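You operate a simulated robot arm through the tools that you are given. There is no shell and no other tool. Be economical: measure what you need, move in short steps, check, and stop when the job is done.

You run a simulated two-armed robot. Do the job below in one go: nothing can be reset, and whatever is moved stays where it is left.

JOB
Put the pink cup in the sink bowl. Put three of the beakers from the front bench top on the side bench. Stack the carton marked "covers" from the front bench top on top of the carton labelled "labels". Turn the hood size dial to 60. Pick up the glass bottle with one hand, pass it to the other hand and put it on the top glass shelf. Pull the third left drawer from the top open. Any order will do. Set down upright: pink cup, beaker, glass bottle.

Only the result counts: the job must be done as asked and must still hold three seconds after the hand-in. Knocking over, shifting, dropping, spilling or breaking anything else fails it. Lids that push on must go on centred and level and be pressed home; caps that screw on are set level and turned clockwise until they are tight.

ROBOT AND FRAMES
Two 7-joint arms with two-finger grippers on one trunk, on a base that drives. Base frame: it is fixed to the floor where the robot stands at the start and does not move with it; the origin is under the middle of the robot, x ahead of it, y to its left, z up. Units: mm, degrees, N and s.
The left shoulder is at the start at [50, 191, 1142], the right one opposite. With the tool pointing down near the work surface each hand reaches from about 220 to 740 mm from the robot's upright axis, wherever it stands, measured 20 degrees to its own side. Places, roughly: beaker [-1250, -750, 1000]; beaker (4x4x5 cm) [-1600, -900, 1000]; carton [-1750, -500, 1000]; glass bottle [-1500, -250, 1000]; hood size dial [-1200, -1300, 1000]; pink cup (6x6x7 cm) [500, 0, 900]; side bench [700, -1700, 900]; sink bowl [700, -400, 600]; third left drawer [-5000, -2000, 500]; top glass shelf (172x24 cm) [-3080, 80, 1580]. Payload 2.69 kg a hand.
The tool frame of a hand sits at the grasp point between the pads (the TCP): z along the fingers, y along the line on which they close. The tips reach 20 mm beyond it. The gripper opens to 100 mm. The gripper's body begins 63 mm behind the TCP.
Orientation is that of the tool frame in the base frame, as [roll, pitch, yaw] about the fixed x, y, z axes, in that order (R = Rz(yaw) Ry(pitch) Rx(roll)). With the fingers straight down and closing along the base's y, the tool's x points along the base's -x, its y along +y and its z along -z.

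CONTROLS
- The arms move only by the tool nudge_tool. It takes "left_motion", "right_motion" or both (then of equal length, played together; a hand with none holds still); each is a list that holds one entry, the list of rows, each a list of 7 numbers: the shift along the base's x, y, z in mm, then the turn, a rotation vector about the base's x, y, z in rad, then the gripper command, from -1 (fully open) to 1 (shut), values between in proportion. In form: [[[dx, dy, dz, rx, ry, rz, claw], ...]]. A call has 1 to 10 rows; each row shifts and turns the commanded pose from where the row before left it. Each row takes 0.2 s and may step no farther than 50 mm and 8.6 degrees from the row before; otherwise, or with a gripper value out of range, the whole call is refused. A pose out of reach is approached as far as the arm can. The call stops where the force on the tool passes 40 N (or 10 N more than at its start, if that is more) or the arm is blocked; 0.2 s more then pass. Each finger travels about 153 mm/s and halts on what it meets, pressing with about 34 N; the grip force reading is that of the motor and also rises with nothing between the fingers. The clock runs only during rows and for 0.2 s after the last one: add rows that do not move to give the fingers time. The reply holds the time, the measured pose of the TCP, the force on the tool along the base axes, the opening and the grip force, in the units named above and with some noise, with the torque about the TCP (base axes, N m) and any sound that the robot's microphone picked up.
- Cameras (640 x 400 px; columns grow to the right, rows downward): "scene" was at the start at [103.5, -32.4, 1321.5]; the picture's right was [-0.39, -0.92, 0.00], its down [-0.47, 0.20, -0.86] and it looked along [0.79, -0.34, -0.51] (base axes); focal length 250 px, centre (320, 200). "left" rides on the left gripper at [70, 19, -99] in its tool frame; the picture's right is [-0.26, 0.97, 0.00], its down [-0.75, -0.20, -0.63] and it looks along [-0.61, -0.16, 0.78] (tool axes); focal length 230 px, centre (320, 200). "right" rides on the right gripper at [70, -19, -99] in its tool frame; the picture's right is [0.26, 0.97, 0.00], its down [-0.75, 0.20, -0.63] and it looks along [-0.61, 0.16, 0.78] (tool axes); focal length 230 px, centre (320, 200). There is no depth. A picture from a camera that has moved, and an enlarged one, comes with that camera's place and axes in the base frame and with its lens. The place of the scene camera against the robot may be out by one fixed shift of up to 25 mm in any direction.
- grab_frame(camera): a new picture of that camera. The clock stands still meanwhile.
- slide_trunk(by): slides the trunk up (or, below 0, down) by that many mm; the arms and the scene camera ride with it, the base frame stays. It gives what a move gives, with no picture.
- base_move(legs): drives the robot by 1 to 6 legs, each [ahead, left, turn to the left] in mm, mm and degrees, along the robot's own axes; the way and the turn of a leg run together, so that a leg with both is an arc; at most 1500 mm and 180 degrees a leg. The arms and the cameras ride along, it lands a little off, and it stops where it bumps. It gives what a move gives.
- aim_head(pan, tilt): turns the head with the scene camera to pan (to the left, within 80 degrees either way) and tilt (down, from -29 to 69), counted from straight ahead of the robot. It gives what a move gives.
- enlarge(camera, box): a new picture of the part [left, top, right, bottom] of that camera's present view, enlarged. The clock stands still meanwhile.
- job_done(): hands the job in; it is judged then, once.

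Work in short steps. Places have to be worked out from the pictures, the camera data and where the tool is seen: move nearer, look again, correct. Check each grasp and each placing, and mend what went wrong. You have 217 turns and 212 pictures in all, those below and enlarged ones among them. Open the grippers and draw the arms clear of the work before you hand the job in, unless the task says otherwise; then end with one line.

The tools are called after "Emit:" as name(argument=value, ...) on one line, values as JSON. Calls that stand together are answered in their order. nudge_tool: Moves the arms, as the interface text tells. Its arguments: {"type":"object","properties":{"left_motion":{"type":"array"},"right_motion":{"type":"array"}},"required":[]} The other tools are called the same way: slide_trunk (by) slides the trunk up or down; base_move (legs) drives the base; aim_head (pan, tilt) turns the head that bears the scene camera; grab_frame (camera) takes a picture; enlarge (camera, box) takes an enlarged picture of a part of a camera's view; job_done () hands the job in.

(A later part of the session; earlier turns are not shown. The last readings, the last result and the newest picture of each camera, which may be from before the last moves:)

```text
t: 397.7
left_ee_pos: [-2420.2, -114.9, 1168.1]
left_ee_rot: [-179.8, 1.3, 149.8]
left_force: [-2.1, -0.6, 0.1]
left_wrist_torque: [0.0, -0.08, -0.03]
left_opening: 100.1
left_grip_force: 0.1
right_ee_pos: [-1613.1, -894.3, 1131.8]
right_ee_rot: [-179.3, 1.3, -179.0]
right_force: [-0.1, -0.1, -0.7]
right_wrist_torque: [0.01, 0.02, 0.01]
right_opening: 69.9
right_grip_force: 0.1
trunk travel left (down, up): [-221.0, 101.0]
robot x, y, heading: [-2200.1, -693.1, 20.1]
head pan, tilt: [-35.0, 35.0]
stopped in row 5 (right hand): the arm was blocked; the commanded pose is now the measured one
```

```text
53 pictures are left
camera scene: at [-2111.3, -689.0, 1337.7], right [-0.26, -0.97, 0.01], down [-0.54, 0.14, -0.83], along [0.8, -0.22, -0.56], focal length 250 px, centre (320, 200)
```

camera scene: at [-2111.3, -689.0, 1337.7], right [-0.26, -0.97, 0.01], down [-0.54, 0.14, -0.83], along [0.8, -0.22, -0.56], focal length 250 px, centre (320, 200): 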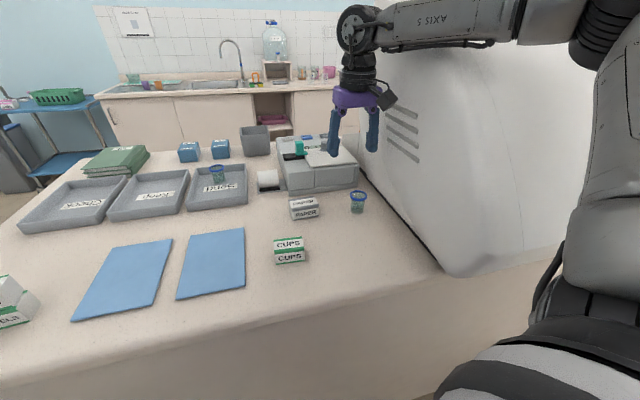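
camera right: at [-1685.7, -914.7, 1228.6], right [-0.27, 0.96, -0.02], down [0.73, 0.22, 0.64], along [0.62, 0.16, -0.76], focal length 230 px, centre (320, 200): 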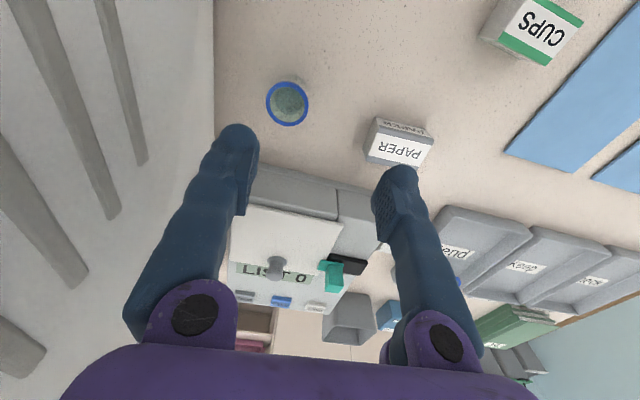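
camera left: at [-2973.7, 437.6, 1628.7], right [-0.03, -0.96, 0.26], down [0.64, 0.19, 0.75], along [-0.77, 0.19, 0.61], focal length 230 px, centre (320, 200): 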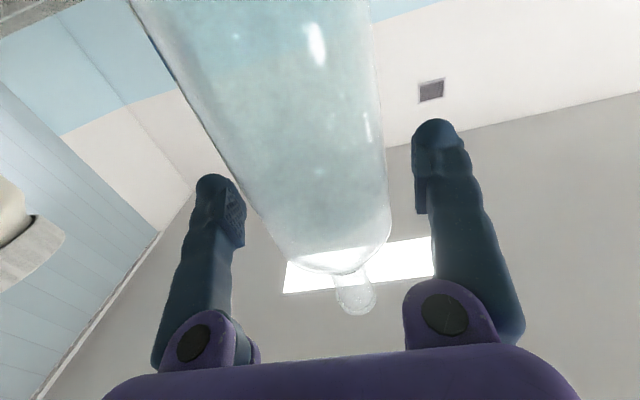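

The forearm touched the hood, because with the elbow out to the right it is too close. I'm retracting the hand, then moving the base 100 mm to +y so the arm reaches A more stretched and away from the hood.

Emit:
nudge_tool(right_motion=[[[-15, 30, 10, 0, 0, 0, -0.4], [-15, 40, 10, 0, 0, 0, -0.4], [-15, 40, 10, 0, 0, 0, -0.4]]])

Emit:
base_move(legs=[[34, 94, 0]])

Emit:
grab_frame(camera="scene")

```text
t: 398.5
left_ee_pos: [-2407.4, -125.8, 1175.3]
left_ee_rot: [180.0, 0.3, 149.6]
left_force: [-0.8, -0.3, -0.8]
left_wrist_torque: [-0.02, 0.0, 0.01]
left_opening: 100.0
left_grip_force: 0.1
right_ee_pos: [-1643.9, -800.2, 1145.2]
right_ee_rot: [179.9, -0.1, 180.0]
right_force: [-0.2, 0.1, -0.4]
right_wrist_torque: [-0.02, 0.02, -0.01]
right_opening: 69.9
right_grip_force: 0.1
trunk travel left (down, up): [-221.0, 101.0]
robot x, y, heading: [-2202.8, -699.9, 20.1]
head pan, tilt: [-35.0, 35.0]
```

```text
t: 400.0
left_ee_pos: [-2406.4, -24.6, 1175.1]
left_ee_rot: [179.9, 0.3, 149.5]
left_force: [-0.4, 0.3, -1.5]
left_wrist_torque: [-0.01, 0.01, 0.0]
left_opening: 100.0
left_grip_force: 0.0
right_ee_pos: [-1645.2, -701.4, 1145.9]
right_ee_rot: [179.9, 0.0, 179.7]
right_force: [-0.4, 0.0, -0.4]
right_wrist_torque: [-0.01, 0.05, -0.03]
right_opening: 69.9
right_grip_force: 0.1
trunk travel left (down, up): [-221.0, 101.0]
robot x, y, heading: [-2197.8, -594.0, 20.0]
head pan, tilt: [-35.0, 35.0]
```

```text
52 pictures are left
camera scene: at [-2097.3, -601.8, 1335.8], right [-0.26, -0.96, 0.0], down [-0.55, 0.15, -0.82], along [0.79, -0.22, -0.57], focal length 250 px, centre (320, 200)
```

scene: 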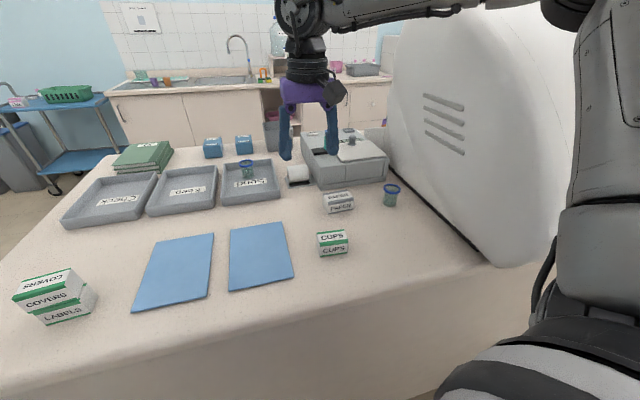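

The carton stack is intact. A is at [-1599, -931]. I'm advancing most of the way and checking the forearm-hood clearance.

Emit:
nudge_tool(right_motion=[[[8, -38, -15, 0, 0, 0, -0.4], [8, -38, -15, 0, 0, 0, -0.4], [8, -38, -15, 0, 0, 0, -0.4], [8, -38, -15, 0, 0, 0, -0.4]]])

Emit:
grab_frame(camera="scene")

```text
t: 401.0
left_ee_pos: [-2405.7, -25.4, 1177.1]
left_ee_rot: [179.9, 0.3, 149.5]
left_force: [0.2, 0.3, -0.2]
left_wrist_torque: [0.0, 0.0, -0.01]
left_opening: 100.2
left_grip_force: 0.1
right_ee_pos: [-1611.0, -854.0, 1087.4]
right_ee_rot: [179.8, -0.1, 179.9]
right_force: [0.4, -0.6, -0.4]
right_wrist_torque: [0.01, -0.02, -0.01]
right_opening: 70.2
right_grip_force: 0.1
trunk travel left (down, up): [-221.0, 101.0]
robot x, y, heading: [-2197.0, -593.9, 19.9]
head pan, tilt: [-35.0, 35.0]
```

```text
51 pictures are left
camera scene: at [-2097.1, -603.0, 1335.8], right [-0.26, -0.96, 0.0], down [-0.55, 0.15, -0.82], along [0.79, -0.21, -0.57], focal length 250 px, centre (320, 200)
```

scene: 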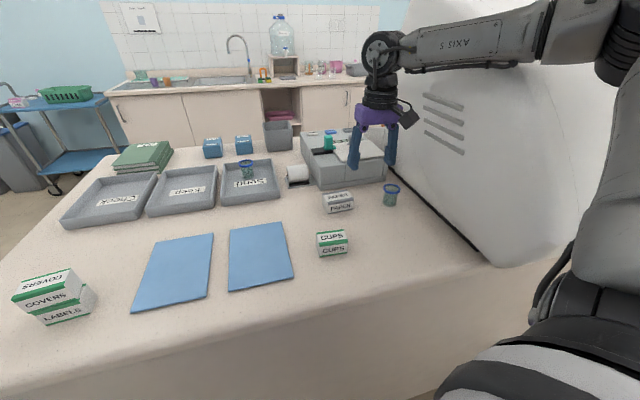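

There is still some gap to the hood. I'm continuing in smaller steps.

Emit:
nudge_tool(right_motion=[[[4, -20, -8, 0, 0, 0, -0.4], [4, -20, -8, 0, 0, 0, -0.4], [2, -18, -5, 0, 0, 0, -0.4], [2, -18, 0, 0, 0, 0, -0.4]]])

Emit:
grab_frame(camera="right")

Emit:
grab_frame(camera="scene")

```text
t: 402.2
left_ee_pos: [-2420.4, -7.5, 1163.1]
left_ee_rot: [-179.3, 1.3, 150.3]
left_force: [-0.9, -0.9, 0.0]
left_wrist_torque: [-0.02, -0.07, 0.01]
left_opening: 99.8
left_grip_force: 0.0
right_ee_pos: [-1598.9, -884.6, 1088.3]
right_ee_rot: [-177.6, 1.4, -176.7]
right_force: [-0.4, -0.8, -0.4]
right_wrist_torque: [0.05, 0.02, -0.01]
right_opening: 69.7
right_grip_force: 0.0
trunk travel left (down, up): [-221.0, 101.0]
robot x, y, heading: [-2198.6, -596.2, 20.8]
head pan, tilt: [-35.0, 35.0]
stopped in row 4 (right hand): the arm was blocked; the commanded pose is now the measured one
```

```text
50 pictures are left
camera right: at [-1671.1, -904.1, 1185.6], right [-0.31, 0.95, -0.05], down [0.72, 0.27, 0.64], along [0.62, 0.16, -0.77], focal length 230 px, centre (320, 200)
```

right: 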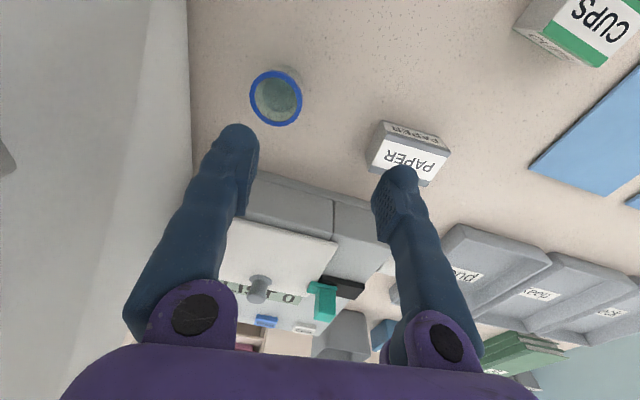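

```text
49 pictures are left
camera scene: at [-2103.9, -574.9, 1336.1], right [-0.25, -0.97, 0.02], down [-0.55, 0.12, -0.83], along [0.8, -0.21, -0.56], focal length 250 px, centre (320, 200)
```

scene: 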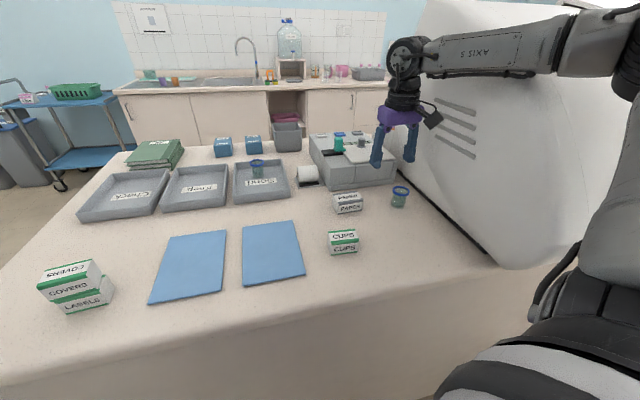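

The elbow hits the hood again, so I'll use a tilted approach: the hand coming from +y side at ~55°, which keeps wrist and elbow about 165 mm farther from the hood. I'm retracting and yawing −90° first.

Emit:
nudge_tool(right_motion=[[[-15, 35, 15, 0.03, 0, -0.1, -0.5], [-15, 40, 15, 0, 0, -0.14, -0.5], [-10, 40, 15, 0, 0, -0.14, -0.5], [0, 20, 10, 0, 0, -0.14, -0.5], [0, 0, 0, 0, 0, -0.14, -0.5], [0, 0, 0, 0, 0, -0.14, -0.5], [0, 0, 0, 0, 0, -0.14, -0.5], [0, 0, 0, 0, 0, -0.14, -0.5], [0, 0, 0, 0, 0, -0.14, -0.5], [0, 0, 0, 0, 0, -0.14, -0.5]]])

Emit:
nudge_tool(right_motion=[[[0, 0, 0, 0, 0, -0.14, -0.5], [0, 0, 0, 0, 0, -0.14, -0.5], [0, 0, 0, -0.137, 0, 0, -0.5], [0, 0, 0, -0.137, 0, 0, -0.5], [0, 0, 0, -0.137, 0, 0, -0.5], [0, 0, 0, -0.137, 0, 0, -0.5]]])

Emit:
grab_frame(camera="scene")

```text
t: 404.4
left_ee_pos: [-2410.3, -26.0, 1176.8]
left_ee_rot: [180.0, 0.5, 149.8]
left_force: [-0.4, -0.2, 0.3]
left_wrist_torque: [-0.01, 0.0, 0.02]
left_opening: 99.9
left_grip_force: 0.0
right_ee_pos: [-1636.8, -777.9, 1128.8]
right_ee_rot: [179.1, 0.7, 103.8]
right_force: [1.0, 0.0, 0.0]
right_wrist_torque: [-0.03, 0.01, 0.02]
right_opening: 75.1
right_grip_force: 0.1
trunk travel left (down, up): [-221.0, 101.0]
robot x, y, heading: [-2199.6, -593.0, 20.4]
head pan, tilt: [-35.0, 35.0]
```

```text
t: 405.8
left_ee_pos: [-2409.9, -25.4, 1177.7]
left_ee_rot: [-179.9, 0.4, 149.9]
left_force: [1.0, -0.2, 0.1]
left_wrist_torque: [0.01, 0.0, 0.0]
left_opening: 99.8
left_grip_force: 0.0
right_ee_pos: [-1635.4, -776.3, 1127.5]
right_ee_rot: [177.7, 32.1, 87.5]
right_force: [0.7, 0.7, 0.7]
right_wrist_torque: [-0.03, 0.03, -0.03]
right_opening: 74.8
right_grip_force: 0.1
trunk travel left (down, up): [-221.0, 101.0]
robot x, y, heading: [-2201.9, -590.0, 20.3]
head pan, tilt: [-35.0, 35.0]
```

```text
48 pictures are left
camera scene: at [-2096.7, -599.0, 1335.7], right [-0.25, -0.97, 0.0], down [-0.56, 0.15, -0.82], along [0.79, -0.21, -0.57], focal length 250 px, centre (320, 200)
```

scene: 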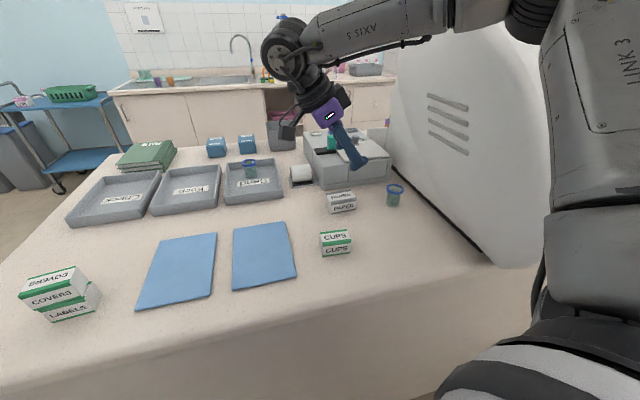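

The tilt works at 32°; a larger tilt would bring the camera housing into the PAPER carton, so I'll keep 32°. I'm moving to a pre-grasp point behind and above A on the tool axis.

Emit:
nudge_tool(right_motion=[[[18, -25, -10, 0, 0, 0, -0.5], [18, -25, -15, 0, 0, 0, -0.5], [0, -30, -25, 0, 0, 0, -0.5], [0, -30, -25, 0, 0, 0, -0.5]]])

Emit:
grab_frame(camera="right")

Emit:
grab_frame(camera="scene")

```text
t: 406.8
left_ee_pos: [-2409.1, -26.1, 1176.6]
left_ee_rot: [179.9, 0.3, 149.9]
left_force: [-0.2, -0.8, 0.3]
left_wrist_torque: [0.03, 0.0, 0.01]
left_opening: 100.0
left_grip_force: 0.0
right_ee_pos: [-1599.5, -888.7, 1053.4]
right_ee_rot: [177.8, 32.1, 87.4]
right_force: [-0.2, -0.5, -0.2]
right_wrist_torque: [-0.01, -0.02, 0.0]
right_opening: 74.9
right_grip_force: 0.1
trunk travel left (down, up): [-221.0, 101.0]
robot x, y, heading: [-2198.9, -594.5, 20.3]
head pan, tilt: [-35.0, 35.0]
```

```text
47 pictures are left
camera right: at [-1618.6, -778.0, 1100.2], right [0.97, 0.2, -0.1], down [0.16, -0.31, 0.94], along [0.15, -0.93, -0.33], focal length 230 px, centre (320, 200)
```

right: 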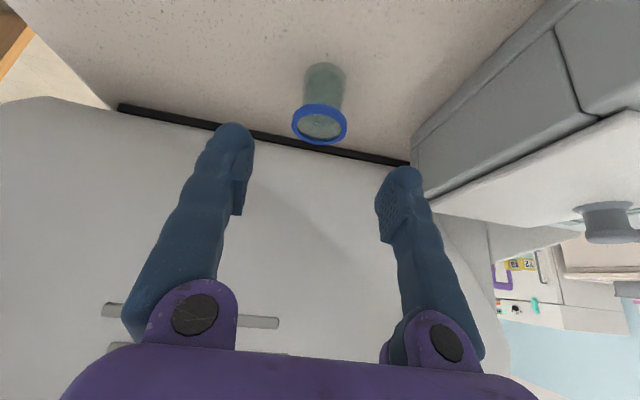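

```text
46 pictures are left
camera scene: at [-2096.9, -599.8, 1335.8], right [-0.25, -0.97, 0.0], down [-0.56, 0.15, -0.82], along [0.79, -0.21, -0.57], focal length 250 px, centre (320, 200)
```

scene: 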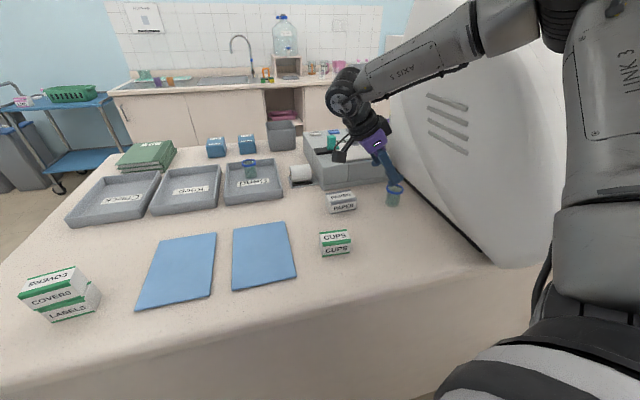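

A is centred between the fingers. I'm advancing along the tool axis to the grasp point.

Emit:
nudge_tool(right_motion=[[[-0.5, -4, -23, 0, 0, 0, -0.5], [0, -13, -22.5, 0, 0, 0, -0.5], [0, -13, -22.5, 0, 0, 0, -0.5], [0, -12, -21, 0, 0, 0, -0.5], [0, 0, 0, 0, 0, 0, -0.5]]])

Emit:
grab_frame(camera="right")

Emit:
enlarge(camera="scene", box=[310, 100, 450, 230])

```text
t: 408.0
left_ee_pos: [-2410.9, -23.9, 1176.3]
left_ee_rot: [180.0, 0.4, 149.9]
left_force: [0.1, 0.7, -0.9]
left_wrist_torque: [0.03, 0.01, 0.03]
left_opening: 100.1
left_grip_force: 0.1
right_ee_pos: [-1601.6, -929.1, 962.6]
right_ee_rot: [177.7, 32.0, 87.6]
right_force: [0.2, -0.4, 0.2]
right_wrist_torque: [0.0, -0.03, 0.03]
right_opening: 75.1
right_grip_force: 0.0
trunk travel left (down, up): [-221.0, 101.0]
robot x, y, heading: [-2201.0, -593.1, 20.2]
head pan, tilt: [-35.0, 35.0]
```

```text
45 pictures are left
camera right: at [-1618.8, -819.5, 1009.5], right [0.97, 0.2, -0.1], down [0.16, -0.31, 0.94], along [0.15, -0.93, -0.33], focal length 230 px, centre (320, 200)
```

right: 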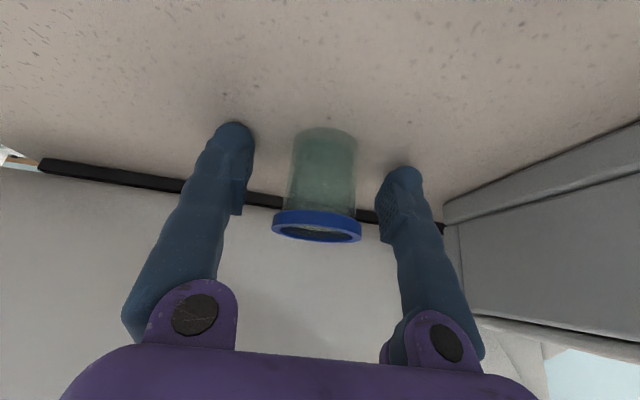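

```text
3.08 times, centred on (380, 165) of scene
camera zoom: at [-2097.4, -599.0, 1335.8], right [-0.25, -0.97, 0.0], down [-0.55, 0.15, -0.82], along [0.79, -0.21, -0.57], focal length 768 px, centre (135, 308)
```

zoom: 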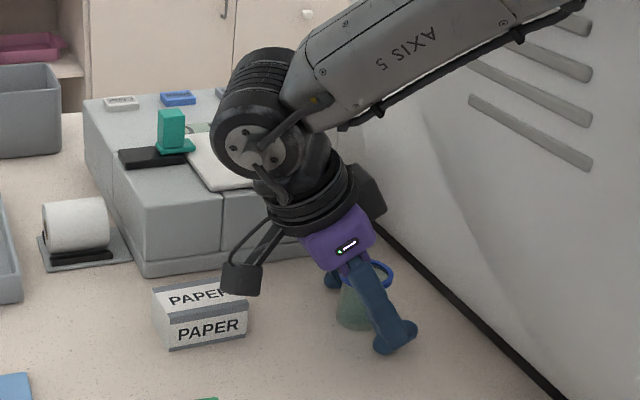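

A is between the fingers. I'm closing gently.

Emit:
nudge_tool(right_motion=[[[0, 0, 0, 0, 0, 0, 0], [0, 0, 0, 0, 0, 0, 0.4], [0, 0, 0, 0, 0, 0, 1], [0, 0, 0, 0, 0, 0, 1]]])

Emit:
nudge_tool(right_motion=[[[0, 0, 15, 0, 0, 0, 1], [0, 5, 30, 0, 0, 0, 1], [0, 20, 35, 0, 0, 0, 1], [-10, 30, 30, 0, 0, 0, 1], [-20, 35, 20, 0, 0, 0, 1], [-25, 35, 15, 0, 0, 0, 1]]])

Emit:
grab_frame(camera="right")

Emit:
grab_frame(camera="scene")

```text
t: 409.0
left_ee_pos: [-2410.9, -25.7, 1176.5]
left_ee_rot: [-179.9, 0.4, 149.9]
left_force: [0.2, -0.2, -1.2]
left_wrist_torque: [-0.04, 0.0, -0.03]
left_opening: 100.2
left_grip_force: 0.1
right_ee_pos: [-1600.8, -930.1, 964.2]
right_ee_rot: [177.8, 32.0, 87.5]
right_force: [0.6, -1.0, 3.2]
right_wrist_torque: [0.0, 0.04, 0.01]
right_opening: 33.0
right_grip_force: 34.2
trunk travel left (down, up): [-221.0, 101.0]
robot x, y, heading: [-2202.8, -592.7, 20.3]
head pan, tilt: [-35.0, 35.0]
```

```text
t: 410.4
left_ee_pos: [-2410.7, -24.8, 1176.6]
left_ee_rot: [180.0, 0.4, 149.8]
left_force: [-0.1, 0.5, -0.3]
left_wrist_torque: [-0.04, 0.01, -0.02]
left_opening: 99.5
left_grip_force: 0.0
right_ee_pos: [-1656.0, -803.0, 1109.7]
right_ee_rot: [177.7, 32.2, 87.4]
right_force: [0.0, 0.8, -1.1]
right_wrist_torque: [0.01, -0.02, 0.0]
right_opening: 32.0
right_grip_force: 34.0
trunk travel left (down, up): [-221.0, 101.0]
robot x, y, heading: [-2201.0, -595.1, 20.3]
head pan, tilt: [-35.0, 35.0]
```

```text
43 pictures are left
camera right: at [-1674.8, -691.9, 1156.2], right [0.97, 0.2, -0.1], down [0.16, -0.31, 0.94], along [0.15, -0.93, -0.33], focal length 230 px, centre (320, 200)
```

right: 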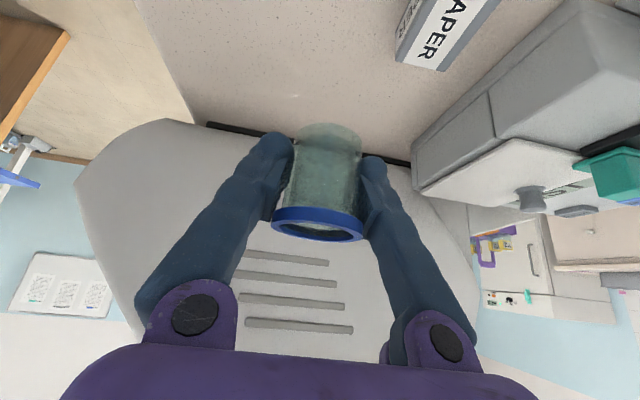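

```text
42 pictures are left
camera scene: at [-2097.7, -598.4, 1335.8], right [-0.25, -0.97, 0.0], down [-0.55, 0.15, -0.82], along [0.79, -0.21, -0.57], focal length 250 px, centre (320, 200)
```

scene: 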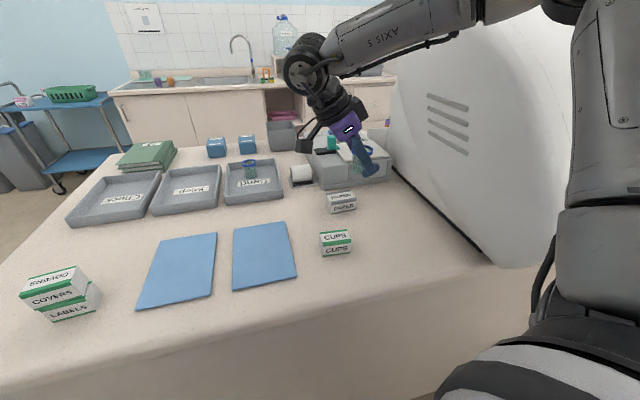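

A is held upright (opening 32 mm). I'm raising it a little and driving back around to the side bench.

Emit:
nudge_tool(right_motion=[[[-20, 20, 30, 0, 0, 0, 1], [-20, 20, 30, 0, 0, 0, 1]]])

Emit:
base_move(legs=[[-45, 0, 0], [0, 0, -20.3], [0, 1000, 0], [1500, 0, 0], [380, 0, 0]])

Emit:
grab_frame(camera="right")

```text
t: 411.0
left_ee_pos: [-2410.0, -25.4, 1177.4]
left_ee_rot: [-180.0, 0.3, 150.0]
left_force: [0.0, 0.8, 0.4]
left_wrist_torque: [0.0, 0.01, 0.03]
left_opening: 100.0
left_grip_force: 0.1
right_ee_pos: [-1697.0, -764.0, 1168.7]
right_ee_rot: [177.8, 32.1, 87.4]
right_force: [0.4, 0.4, 0.4]
right_wrist_torque: [0.0, 0.0, 0.03]
right_opening: 31.9
right_grip_force: 33.7
trunk travel left (down, up): [-221.0, 101.0]
robot x, y, heading: [-2202.6, -593.9, 20.2]
head pan, tilt: [-35.0, 35.0]
```

```text
t: 430.4
left_ee_pos: [-373.6, 951.1, 1177.3]
left_ee_rot: [-179.9, 0.2, 127.9]
left_force: [0.3, 0.1, 0.3]
left_wrist_torque: [0.01, 0.02, 0.0]
left_opening: 100.2
left_grip_force: 0.1
right_ee_pos: [13.6, -0.6, 1168.7]
right_ee_rot: [177.7, 32.0, 65.8]
right_force: [-0.1, -0.4, -0.1]
right_wrist_torque: [0.01, 0.01, 0.0]
right_opening: 30.4
right_grip_force: 34.1
trunk travel left (down, up): [-221.0, 101.0]
robot x, y, heading: [-390.0, 345.0, -1.8]
head pan, tilt: [-35.0, 35.0]
```

```text
41 pictures are left
camera right: at [37.3, 108.9, 1214.2], right [0.98, -0.18, -0.1], down [0.04, -0.34, 0.94], along [-0.21, -0.92, -0.33], focal length 230 px, centre (320, 200)
```

right: 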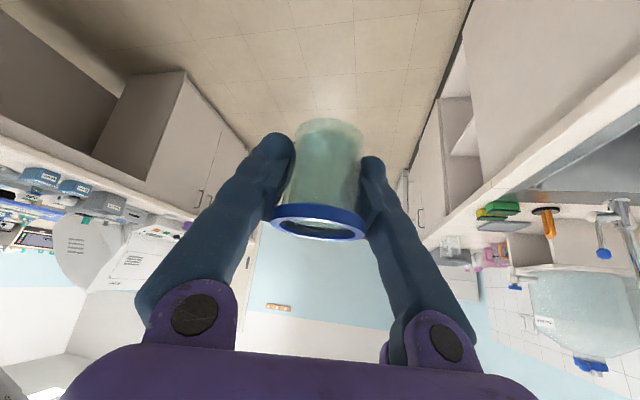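

I'm continuing to the side bench; A will go at about [490, -1185].

Emit:
base_move(legs=[[0, 0, 1.8], [0, -1180, 0], [405, 0, 0]])

Emit:
aim_head(pan=-30, tilt=38)

Emit:
grab_frame(camera="scene")

```text
t: 443.5
left_ee_pos: [15.3, -216.8, 1177.0]
left_ee_rot: [-180.0, 0.2, 129.8]
left_force: [-0.5, -0.1, 0.1]
left_wrist_torque: [-0.01, -0.02, -0.01]
left_opening: 100.2
left_grip_force: 0.1
right_ee_pos: [430.3, -1157.5, 1168.2]
right_ee_rot: [177.9, 32.0, 67.4]
right_force: [0.1, -0.5, -0.3]
right_wrist_torque: [0.02, -0.02, -0.01]
right_opening: 29.6
right_grip_force: 33.9
trunk travel left (down, up): [-221.0, 101.0]
robot x, y, heading: [16.3, -821.7, 0.3]
head pan, tilt: [-35.0, 35.0]
```

```text
t: 444.1
left_ee_pos: [14.7, -218.7, 1177.0]
left_ee_rot: [179.8, 0.4, 129.9]
left_force: [0.3, 0.5, -0.3]
left_wrist_torque: [-0.03, -0.03, -0.01]
left_opening: 100.1
left_grip_force: 0.0
right_ee_pos: [430.1, -1157.9, 1168.9]
right_ee_rot: [177.6, 32.0, 67.4]
right_force: [-0.6, 0.6, -0.3]
right_wrist_torque: [0.02, -0.01, -0.01]
right_opening: 29.7
right_grip_force: 34.2
trunk travel left (down, up): [-221.0, 101.0]
robot x, y, heading: [15.8, -823.2, 0.0]
head pan, tilt: [-30.0, 38.0]
```

```text
40 pictures are left
camera scene: at [111.6, -864.2, 1331.2], right [-0.5, -0.87, 0.0], down [-0.53, 0.31, -0.79], along [0.68, -0.39, -0.62], focal length 250 px, centre (320, 200)
```

scene: 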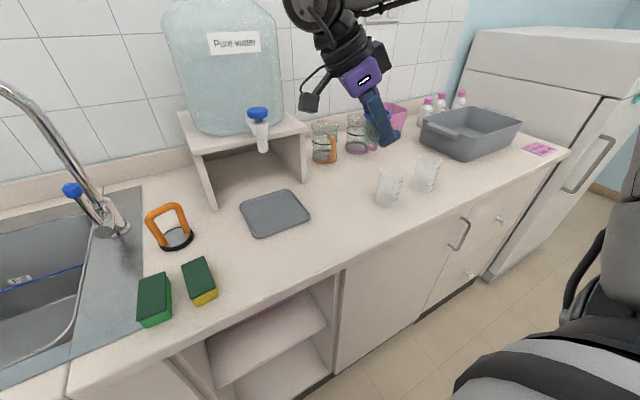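

I'm moving over [490, -1185] and lowering.

Emit:
nudge_tool(right_motion=[[[20, -10, -30, 0, 0, 0, 1], [20, -10, -30, 0, 0, 0, 1], [20, -8, -35, 0, 0, 0, 1], [0, 0, -40, 0, 0, 0, 1], [0, 0, -40, 0, 0, 0, 1], [0, 0, -35, 0, 0, 0, 1], [0, 0, 0, 0, 0, 0, 1]]])

Emit:
grab_frame(camera="scene")

Emit:
grab_frame(camera="right")

```text
t: 445.7
left_ee_pos: [13.7, -217.5, 1176.6]
left_ee_rot: [179.9, 0.4, 129.8]
left_force: [-1.2, -0.2, -0.6]
left_wrist_torque: [-0.02, 0.03, 0.05]
left_opening: 99.8
left_grip_force: 0.1
right_ee_pos: [490.2, -1185.8, 958.3]
right_ee_rot: [177.8, 32.0, 67.3]
right_force: [-0.8, -0.1, -0.3]
right_wrist_torque: [-0.05, 0.01, 0.03]
right_opening: 29.5
right_grip_force: 34.2
trunk travel left (down, up): [-221.0, 101.0]
robot x, y, heading: [17.4, -824.9, 0.3]
head pan, tilt: [-30.0, 38.0]
```

```text
39 pictures are left
camera scene: at [111.4, -864.0, 1331.3], right [-0.5, -0.87, 0.0], down [-0.53, 0.31, -0.79], along [0.68, -0.39, -0.62], focal length 250 px, centre (320, 200)
```

scene: 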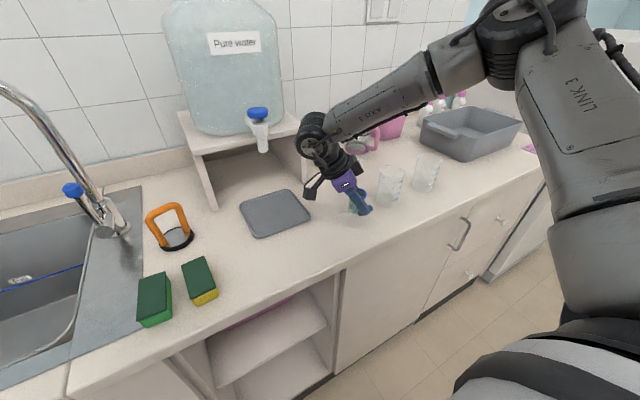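

```text
38 pictures are left
camera right: at [512.5, -1075.5, 1004.6], right [0.98, -0.15, -0.1], down [0.05, -0.34, 0.94], along [-0.18, -0.93, -0.33], focal length 230 px, centre (320, 200)
```

right: 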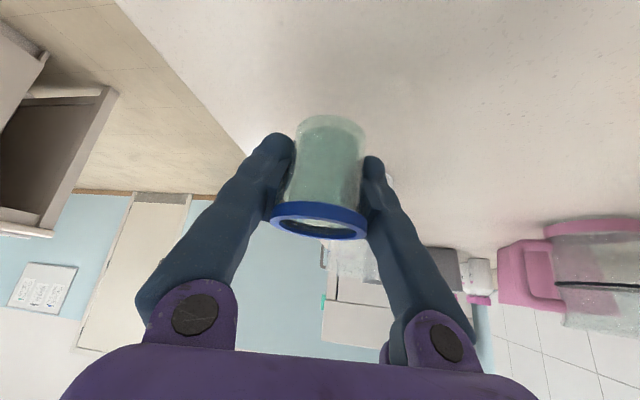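

I'm lowering slowly toward the expected contact at about z 925.

Emit:
nudge_tool(right_motion=[[[0, 0, -10, 0, 0, 0, 1], [0, 0, -10, 0, 0, 0, 1], [0, 0, -5, 0, 0, 0, 1], [0, 0, 0, 0, 0, 0, 1]]])

Emit:
nudge_tool(right_motion=[[[0, 0, -4, 0, 0, 0, 1], [0, 0, 0, 0, 0, 0, 1]]])

Emit:
nudge_tool(right_motion=[[[0, 0, -3, 0, 0, 0, 1], [0, 0, 0, 0, 0, 0, 1]]])

```text
t: 446.7
left_ee_pos: [14.3, -217.9, 1177.0]
left_ee_rot: [179.9, 0.4, 129.8]
left_force: [0.2, -0.7, -0.2]
left_wrist_torque: [0.02, 0.02, -0.01]
left_opening: 99.8
left_grip_force: 0.0
right_ee_pos: [489.6, -1185.6, 934.9]
right_ee_rot: [177.7, 31.9, 67.5]
right_force: [0.3, 0.6, -0.5]
right_wrist_torque: [0.0, 0.02, -0.03]
right_opening: 29.2
right_grip_force: 34.2
trunk travel left (down, up): [-221.0, 101.0]
robot x, y, heading: [16.7, -822.8, 0.1]
head pan, tilt: [-30.0, 38.0]
```

```text
t: 447.3
left_ee_pos: [14.1, -217.3, 1177.5]
left_ee_rot: [179.9, 0.3, 129.8]
left_force: [0.3, -0.1, -0.1]
left_wrist_torque: [0.0, -0.01, -0.01]
left_opening: 100.0
left_grip_force: 0.1
right_ee_pos: [489.5, -1184.7, 929.5]
right_ee_rot: [177.7, 31.9, 67.4]
right_force: [-0.3, 0.7, -0.7]
right_wrist_torque: [0.0, 0.02, -0.03]
right_opening: 29.5
right_grip_force: 34.2
trunk travel left (down, up): [-221.0, 101.0]
robot x, y, heading: [17.1, -822.9, 0.1]
head pan, tilt: [-30.0, 38.0]
```

```text
t: 447.9
left_ee_pos: [15.1, -217.3, 1176.6]
left_ee_rot: [179.9, 0.5, 129.7]
left_force: [0.0, -1.0, 0.1]
left_wrist_torque: [0.0, 0.01, -0.03]
left_opening: 100.0
left_grip_force: 0.0
right_ee_pos: [490.3, -1185.3, 926.9]
right_ee_rot: [177.8, 32.0, 67.4]
right_force: [0.2, -0.1, -0.1]
right_wrist_torque: [0.0, 0.02, 0.0]
right_opening: 29.5
right_grip_force: 33.8
trunk travel left (down, up): [-221.0, 101.0]
robot x, y, heading: [17.2, -825.2, 0.2]
head pan, tilt: [-30.0, 38.0]
```

Emit:
nudge_tool(right_motion=[[[0, 0, -2.5, 0, 0, 0, 1], [0, 0, 0, 0, 0, 0, 1]]])

Emit:
nudge_tool(right_motion=[[[0, 0, -2, 0, 0, 0, 1], [0, 0, 0, 0, 0, 0, 1]]])

Emit:
grab_frame(camera="right")

```text
t: 448.5
left_ee_pos: [14.6, -218.8, 1176.6]
left_ee_rot: [179.9, 0.5, 129.9]
left_force: [-0.5, 0.5, 0.2]
left_wrist_torque: [0.01, 0.03, -0.02]
left_opening: 99.9
left_grip_force: 0.1
right_ee_pos: [488.6, -1186.2, 925.2]
right_ee_rot: [177.7, 32.0, 67.3]
right_force: [0.0, -0.6, 2.5]
right_wrist_torque: [0.06, 0.06, 0.02]
right_opening: 29.2
right_grip_force: 34.5
trunk travel left (down, up): [-221.0, 101.0]
robot x, y, heading: [17.3, -826.1, 0.3]
head pan, tilt: [-30.0, 38.0]
```

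```text
t: 449.1
left_ee_pos: [13.8, -217.6, 1176.8]
left_ee_rot: [179.9, 0.4, 129.7]
left_force: [0.4, -1.2, 0.8]
left_wrist_torque: [0.03, 0.0, 0.02]
left_opening: 99.9
left_grip_force: 0.1
right_ee_pos: [489.1, -1185.1, 925.0]
right_ee_rot: [177.4, 32.1, 67.3]
right_force: [0.7, -2.1, 16.9]
right_wrist_torque: [0.19, 0.18, 0.02]
right_opening: 29.4
right_grip_force: 34.4
trunk travel left (down, up): [-221.0, 101.0]
robot x, y, heading: [17.1, -823.0, -0.0]
head pan, tilt: [-30.0, 38.0]
```

```text
37 pictures are left
camera right: at [510.9, -1075.3, 970.2], right [0.98, -0.15, -0.1], down [0.04, -0.34, 0.94], along [-0.18, -0.93, -0.33], focal length 230 px, centre (320, 200)
```

right: 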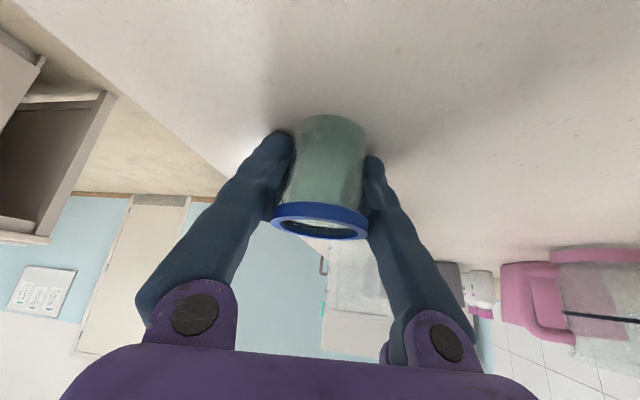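

A rests on the surface. I'm opening gently and withdrawing back along the tool axis.

Emit:
nudge_tool(right_motion=[[[0, 0, 1, 0, 0, 0, 1], [0, 0, 0, 0, 0, 0, 0.3], [0, 0, 0, 0, 0, 0, 0], [0, 0, 0, 0, 0, 0, -0.4], [0, 0, 0, 0, 0, 0, -0.4], [3, 10, 17, 0, 0, 0, -0.4], [5, 15, 26, 0, 0, 0, -0.4], [7, 20, 34, 0, 0, 0, -0.4], [0, 20, 40, 0, 0, 0, -0.4], [-20, 20, 40, 0, 0, 0, -0.4]]])

Emit:
grab_frame(camera="scene")

Emit:
enlarge(camera="scene", box=[300, 130, 460, 250])

```text
t: 451.3
left_ee_pos: [14.2, -217.7, 1177.2]
left_ee_rot: [-180.0, 0.4, 129.8]
left_force: [-0.3, 0.0, -0.2]
left_wrist_torque: [-0.01, -0.04, 0.01]
left_opening: 100.2
left_grip_force: 0.0
right_ee_pos: [485.1, -1099.3, 1080.0]
right_ee_rot: [177.7, 32.1, 67.5]
right_force: [-0.4, -0.3, 0.1]
right_wrist_torque: [0.01, -0.02, 0.01]
right_opening: 69.9
right_grip_force: 0.0
trunk travel left (down, up): [-221.0, 101.0]
robot x, y, heading: [16.3, -822.7, 0.0]
head pan, tilt: [-30.0, 38.0]
```

```text
36 pictures are left
camera scene: at [110.8, -863.7, 1331.3], right [-0.5, -0.87, 0.0], down [-0.53, 0.31, -0.79], along [0.68, -0.39, -0.61], focal length 250 px, centre (320, 200)
```

scene: 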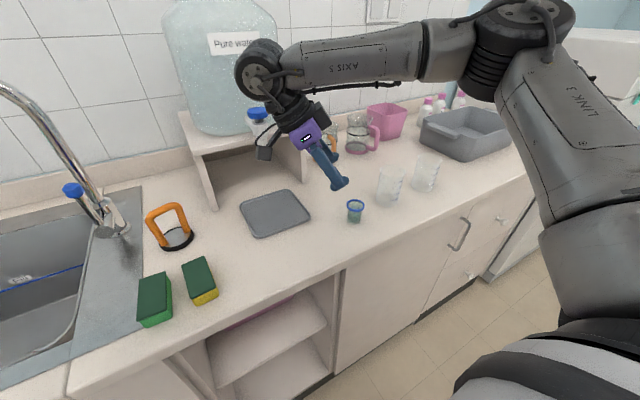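

```text
3.33 times, centred on (380, 190) of scene
camera zoom: at [110.8, -863.7, 1331.3], right [-0.5, -0.87, 0.0], down [-0.53, 0.31, -0.79], along [0.68, -0.39, -0.61], focal length 832 px, centre (120, 233)
```

zoom: 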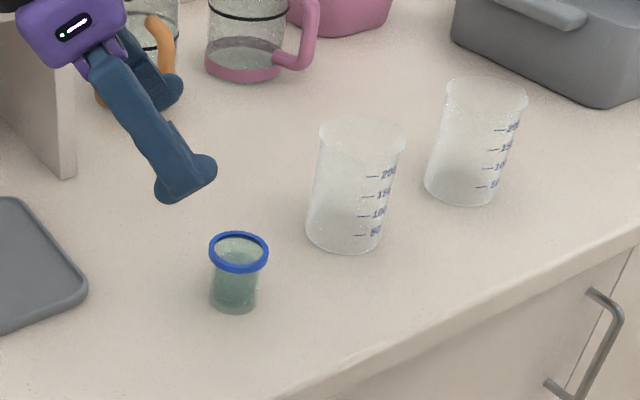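

All three beakers stand on the side bench. Now the drawer: I'm retracting the arm, untilting it, and driving to the open area left of the island to look toward -x.

Emit:
nudge_tool(right_motion=[[[-35, 0, 25, 0, 0, 0, -1], [-35, 0, 25, 0, 0, 0, -1], [-35, 0, 20, 0.13, -0.05, 0, -1], [-30, -20, 0, 0.13, -0.05, 0, -1], [-10, -20, 0, 0.13, -0.05, 0, -1], [0, -20, 0, 0.12, -0.05, 0, -1]]])

Emit:
base_move(legs=[[-420, 0, 0], [0, 0, 180], [0, 1500, 0]])

Emit:
aim_head(pan=0, tilt=18)

Emit:
grab_frame(camera="scene")

```text
t: 452.7
left_ee_pos: [14.6, -219.0, 1177.2]
left_ee_rot: [179.9, 0.2, 129.9]
left_force: [-0.4, -1.3, -0.1]
left_wrist_torque: [0.02, 0.01, -0.02]
left_opening: 100.0
left_grip_force: 0.1
right_ee_pos: [342.4, -1162.4, 1150.4]
right_ee_rot: [178.4, 0.4, 67.7]
right_force: [-0.7, 0.1, -0.8]
right_wrist_torque: [0.01, 0.01, -0.02]
right_opening: 100.1
right_grip_force: 0.1
trunk travel left (down, up): [-221.0, 101.0]
robot x, y, heading: [14.2, -820.6, 0.2]
head pan, tilt: [-30.0, 38.0]
```

```text
t: 475.4
left_ee_pos: [-480.3, -2920.9, 1177.4]
left_ee_rot: [179.9, 0.4, -53.0]
left_force: [-0.1, -0.7, 0.6]
left_wrist_torque: [0.0, 0.02, -0.03]
left_opening: 99.8
left_grip_force: 0.1
right_ee_pos: [-762.2, -1963.5, 1151.2]
right_ee_rot: [178.4, 0.6, -115.2]
right_force: [0.0, 0.9, 0.5]
right_wrist_torque: [0.0, -0.04, -0.01]
right_opening: 100.0
right_grip_force: 0.0
trunk travel left (down, up): [-221.0, 101.0]
robot x, y, heading: [-451.2, -2315.2, 177.6]
head pan, tilt: [-30.0, 38.0]
```

```text
t: 476.3
left_ee_pos: [-480.9, -2920.7, 1176.7]
left_ee_rot: [180.0, 0.4, -53.0]
left_force: [0.3, -0.4, 0.5]
left_wrist_torque: [0.01, 0.0, 0.05]
left_opening: 99.9
left_grip_force: 0.1
right_ee_pos: [-760.9, -1963.5, 1149.7]
right_ee_rot: [178.3, 0.6, -115.2]
right_force: [-0.3, -0.8, 0.7]
right_wrist_torque: [-0.02, 0.02, 0.04]
right_opening: 100.0
right_grip_force: 0.1
trunk travel left (down, up): [-221.0, 101.0]
robot x, y, heading: [-450.1, -2317.3, 177.4]
head pan, tilt: [0.0, 18.0]
```

```text
34 pictures are left
camera scene: at [-605.5, -2305.7, 1362.8], right [0.05, 1.0, 0.0], down [0.31, -0.01, -0.95], along [-0.95, 0.04, -0.31], focal length 250 px, centre (320, 200)
```

scene: 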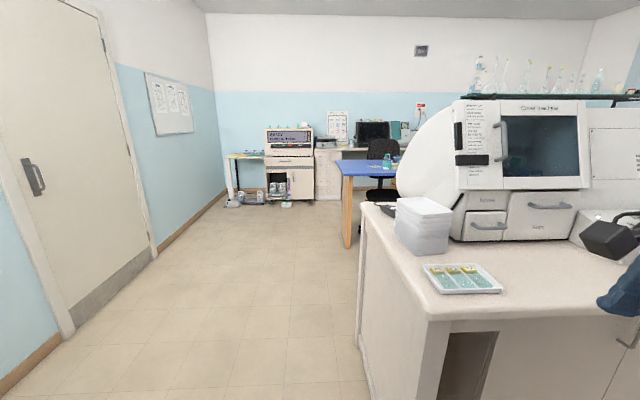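

The way ahead is clear, and the far bench with drawers shows at the back left. I'm driving 2.5 m forward.

Emit:
base_move(legs=[[0, 0, 2.4], [1500, 0, 0], [1100, 0, 0]])

Emit:
grab_frame(camera="scene")

Emit:
enlarge(camera="scene", box=[200, 100, 520, 300])

```text
t: 480.1
left_ee_pos: [-882.1, -2948.2, 1177.9]
left_ee_rot: [179.8, 0.3, -51.3]
left_force: [0.7, 0.6, -1.2]
left_wrist_torque: [-0.02, 0.02, 0.01]
left_opening: 99.9
left_grip_force: 0.0
right_ee_pos: [-1191.1, -2001.3, 1150.3]
right_ee_rot: [178.4, 0.5, -113.5]
right_force: [0.5, -0.1, 0.2]
right_wrist_torque: [-0.01, 0.0, 0.03]
right_opening: 100.0
right_grip_force: 0.1
trunk travel left (down, up): [-221.0, 101.0]
robot x, y, heading: [-874.0, -2344.8, 179.3]
head pan, tilt: [0.0, 18.0]
stopped in leg 2: the robot was blocked; the commanded pose is now the measured one
```

```text
33 pictures are left
camera scene: at [-1024.8, -2337.1, 1363.0], right [0.02, 1.0, 0.0], down [0.31, -0.01, -0.95], along [-0.95, 0.02, -0.31], focal length 250 px, centre (320, 200)
```

scene: 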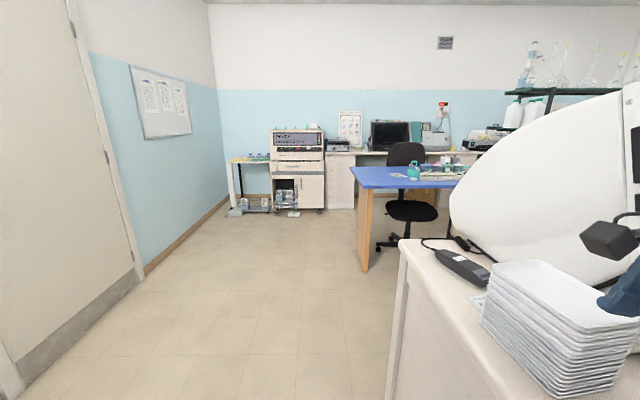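

```text
2.00 times, centred on (360, 200) of scene
camera zoom: at [-1024.8, -2337.1, 1363.0], right [0.02, 1.0, 0.0], down [0.31, -0.01, -0.95], along [-0.95, 0.02, -0.31], focal length 499 px, centre (240, 200)
```

zoom: 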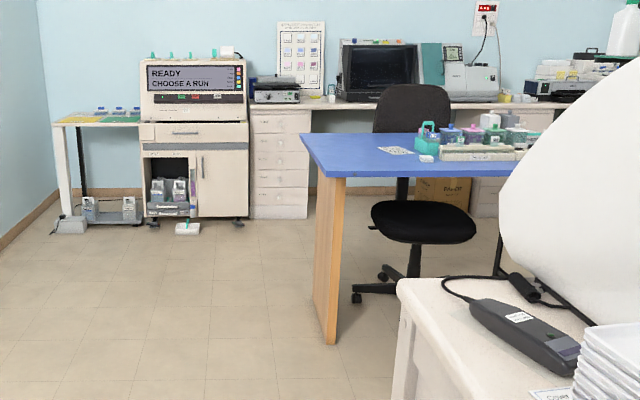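

The drawer column (white, left of the knee space, under the far desk) is near [-4700, -1940]. The base only touched the island corner, so I'm backing off, shifting left, and driving on.

Emit:
base_move(legs=[[-80, 0, 0], [0, 270, 0.7], [1500, 0, 0], [1000, 0, 0]])

Emit:
aim_head(pan=-25, tilt=25)

Emit:
grab_frame(camera="scene")

```text
t: 495.7
left_ee_pos: [-3316.5, -3205.3, 1176.5]
left_ee_rot: [180.0, 0.4, -49.5]
left_force: [0.0, -0.6, -0.6]
left_wrist_torque: [-0.02, 0.0, 0.01]
left_opening: 100.0
left_grip_force: 0.1
right_ee_pos: [-3651.6, -2267.4, 1150.1]
right_ee_rot: [178.2, 0.6, -111.8]
right_force: [0.0, -1.2, -1.1]
right_wrist_torque: [-0.02, -0.01, 0.01]
right_opening: 100.0
right_grip_force: 0.0
trunk travel left (down, up): [-221.0, 101.0]
robot x, y, heading: [-3326.3, -2601.1, -179.4]
head pan, tilt: [0.0, 18.0]
```

```text
t: 496.6
left_ee_pos: [-3315.8, -3205.9, 1176.3]
left_ee_rot: [-180.0, 0.4, -49.6]
left_force: [0.1, -0.1, -0.4]
left_wrist_torque: [0.0, 0.01, 0.01]
left_opening: 100.1
left_grip_force: 0.0
right_ee_pos: [-3651.9, -2267.1, 1150.2]
right_ee_rot: [178.3, 0.5, -111.8]
right_force: [-0.1, -0.3, 0.2]
right_wrist_torque: [0.01, 0.0, 0.01]
right_opening: 100.0
right_grip_force: 0.0
trunk travel left (down, up): [-221.0, 101.0]
robot x, y, heading: [-3328.3, -2598.2, -179.2]
head pan, tilt: [-25.0, 25.0]
```

```text
31 pictures are left
camera scene: at [-3467.2, -2559.9, 1351.6], right [0.41, 0.91, 0.0], down [0.39, -0.17, -0.91], along [-0.83, 0.37, -0.42], focal length 250 px, centre (320, 200)
```

scene: 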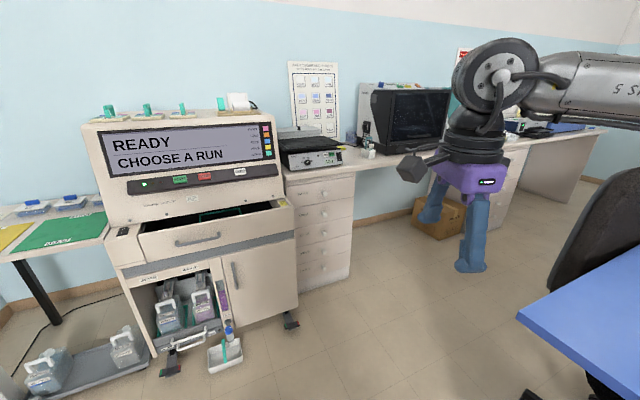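

I see the column's five knobs; the third is near [-4760, -1961, 440]. I'm driving closer in front of it (staying clear of the blue desk) and lowering the trunk.

Emit:
base_move(legs=[[0, 0, -0.8], [0, -400, 0], [760, 0, 0]])

Emit:
aim_head(pan=-25, tilt=45)

Emit:
grab_frame(camera="scene")

```text
t: 500.3
left_ee_pos: [-3326.8, -2880.0, 1176.3]
left_ee_rot: [179.9, 0.4, -50.6]
left_force: [-0.6, -0.3, -0.3]
left_wrist_torque: [0.03, -0.01, -0.01]
left_opening: 100.0
left_grip_force: 0.1
right_ee_pos: [-3645.5, -1935.0, 1150.0]
right_ee_rot: [178.4, 0.7, -112.9]
right_force: [-0.1, -0.9, -0.3]
right_wrist_torque: [0.03, -0.01, 0.02]
right_opening: 100.0
right_grip_force: 0.0
trunk travel left (down, up): [-221.0, 101.0]
robot x, y, heading: [-3322.5, -2270.9, 179.9]
head pan, tilt: [-25.0, 25.0]
stopped in leg 2: the robot was blocked; the commanded pose is now the measured one
```

```text
t: 501.1
left_ee_pos: [-3325.5, -2878.2, 1176.8]
left_ee_rot: [179.8, 0.4, -50.6]
left_force: [0.6, 0.4, 0.4]
left_wrist_torque: [0.01, 0.02, -0.03]
left_opening: 100.1
left_grip_force: 0.0
right_ee_pos: [-3646.4, -1932.5, 1149.0]
right_ee_rot: [178.3, 0.6, -112.8]
right_force: [0.7, -0.8, 0.0]
right_wrist_torque: [0.0, 0.01, 0.03]
right_opening: 99.9
right_grip_force: 0.0
trunk travel left (down, up): [-221.0, 101.0]
robot x, y, heading: [-3323.4, -2273.6, 179.8]
head pan, tilt: [-25.0, 45.0]
```

```text
30 pictures are left
camera scene: at [-3456.0, -2234.3, 1321.0], right [0.43, 0.9, 0.0], down [0.64, -0.3, -0.71], along [-0.64, 0.3, -0.71], focal length 250 px, centre (320, 200)
```

scene: 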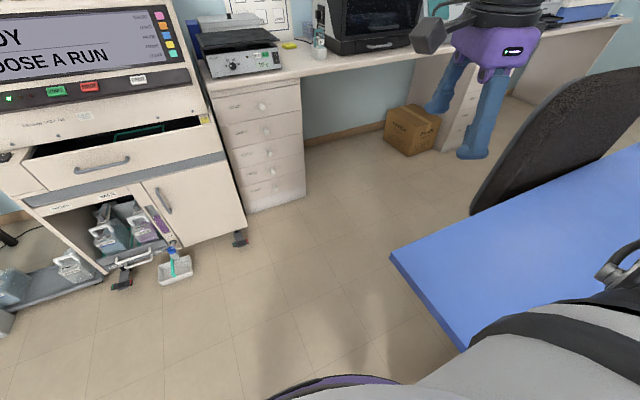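

The desk edge is in the way at this spot. I'm moving left slightly, driving past the desk, then right to line up with the drawers.

Emit:
base_move(legs=[[0, 30, 0.2], [740, 0, 0], [0, -95, 0]])

Emit:
slide_trunk(by=-215)

Emit:
grab_frame(camera="scene")

```text
t: 506.7
left_ee_pos: [-4053.5, -2811.6, 1178.1]
left_ee_rot: [-180.0, 0.3, -50.6]
left_force: [-0.1, -0.2, 1.0]
left_wrist_torque: [0.0, 0.03, 0.02]
left_opening: 100.0
left_grip_force: 0.1
right_ee_pos: [-4371.6, -1866.0, 1150.5]
right_ee_rot: [178.3, 0.7, -112.9]
right_force: [1.2, 0.6, -0.3]
right_wrist_torque: [-0.03, 0.03, -0.01]
right_opening: 100.0
right_grip_force: 0.1
trunk travel left (down, up): [-221.0, 101.0]
robot x, y, heading: [-4051.7, -2204.6, 179.6]
head pan, tilt: [-25.0, 45.0]
```

```text
t: 509.0
left_ee_pos: [-4052.0, -2811.8, 962.6]
left_ee_rot: [180.0, 0.3, -50.6]
left_force: [0.2, -0.5, 0.6]
left_wrist_torque: [0.0, 0.03, -0.01]
left_opening: 99.7
left_grip_force: 0.1
right_ee_pos: [-4372.9, -1866.1, 934.8]
right_ee_rot: [178.3, 0.6, -112.8]
right_force: [-0.4, 0.0, -0.3]
right_wrist_torque: [0.0, 0.02, 0.0]
right_opening: 100.0
right_grip_force: 0.1
trunk travel left (down, up): [-6.0, 316.0]
robot x, y, heading: [-4051.1, -2204.4, 179.7]
head pan, tilt: [-25.0, 45.0]
```

```text
29 pictures are left
camera scene: at [-4182.6, -2167.1, 1106.0], right [0.43, 0.9, 0.0], down [0.64, -0.3, -0.71], along [-0.64, 0.3, -0.71], focal length 250 px, centre (320, 200)
```

scene: 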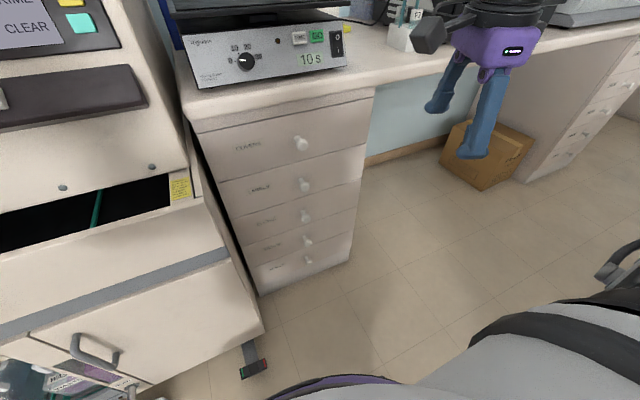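

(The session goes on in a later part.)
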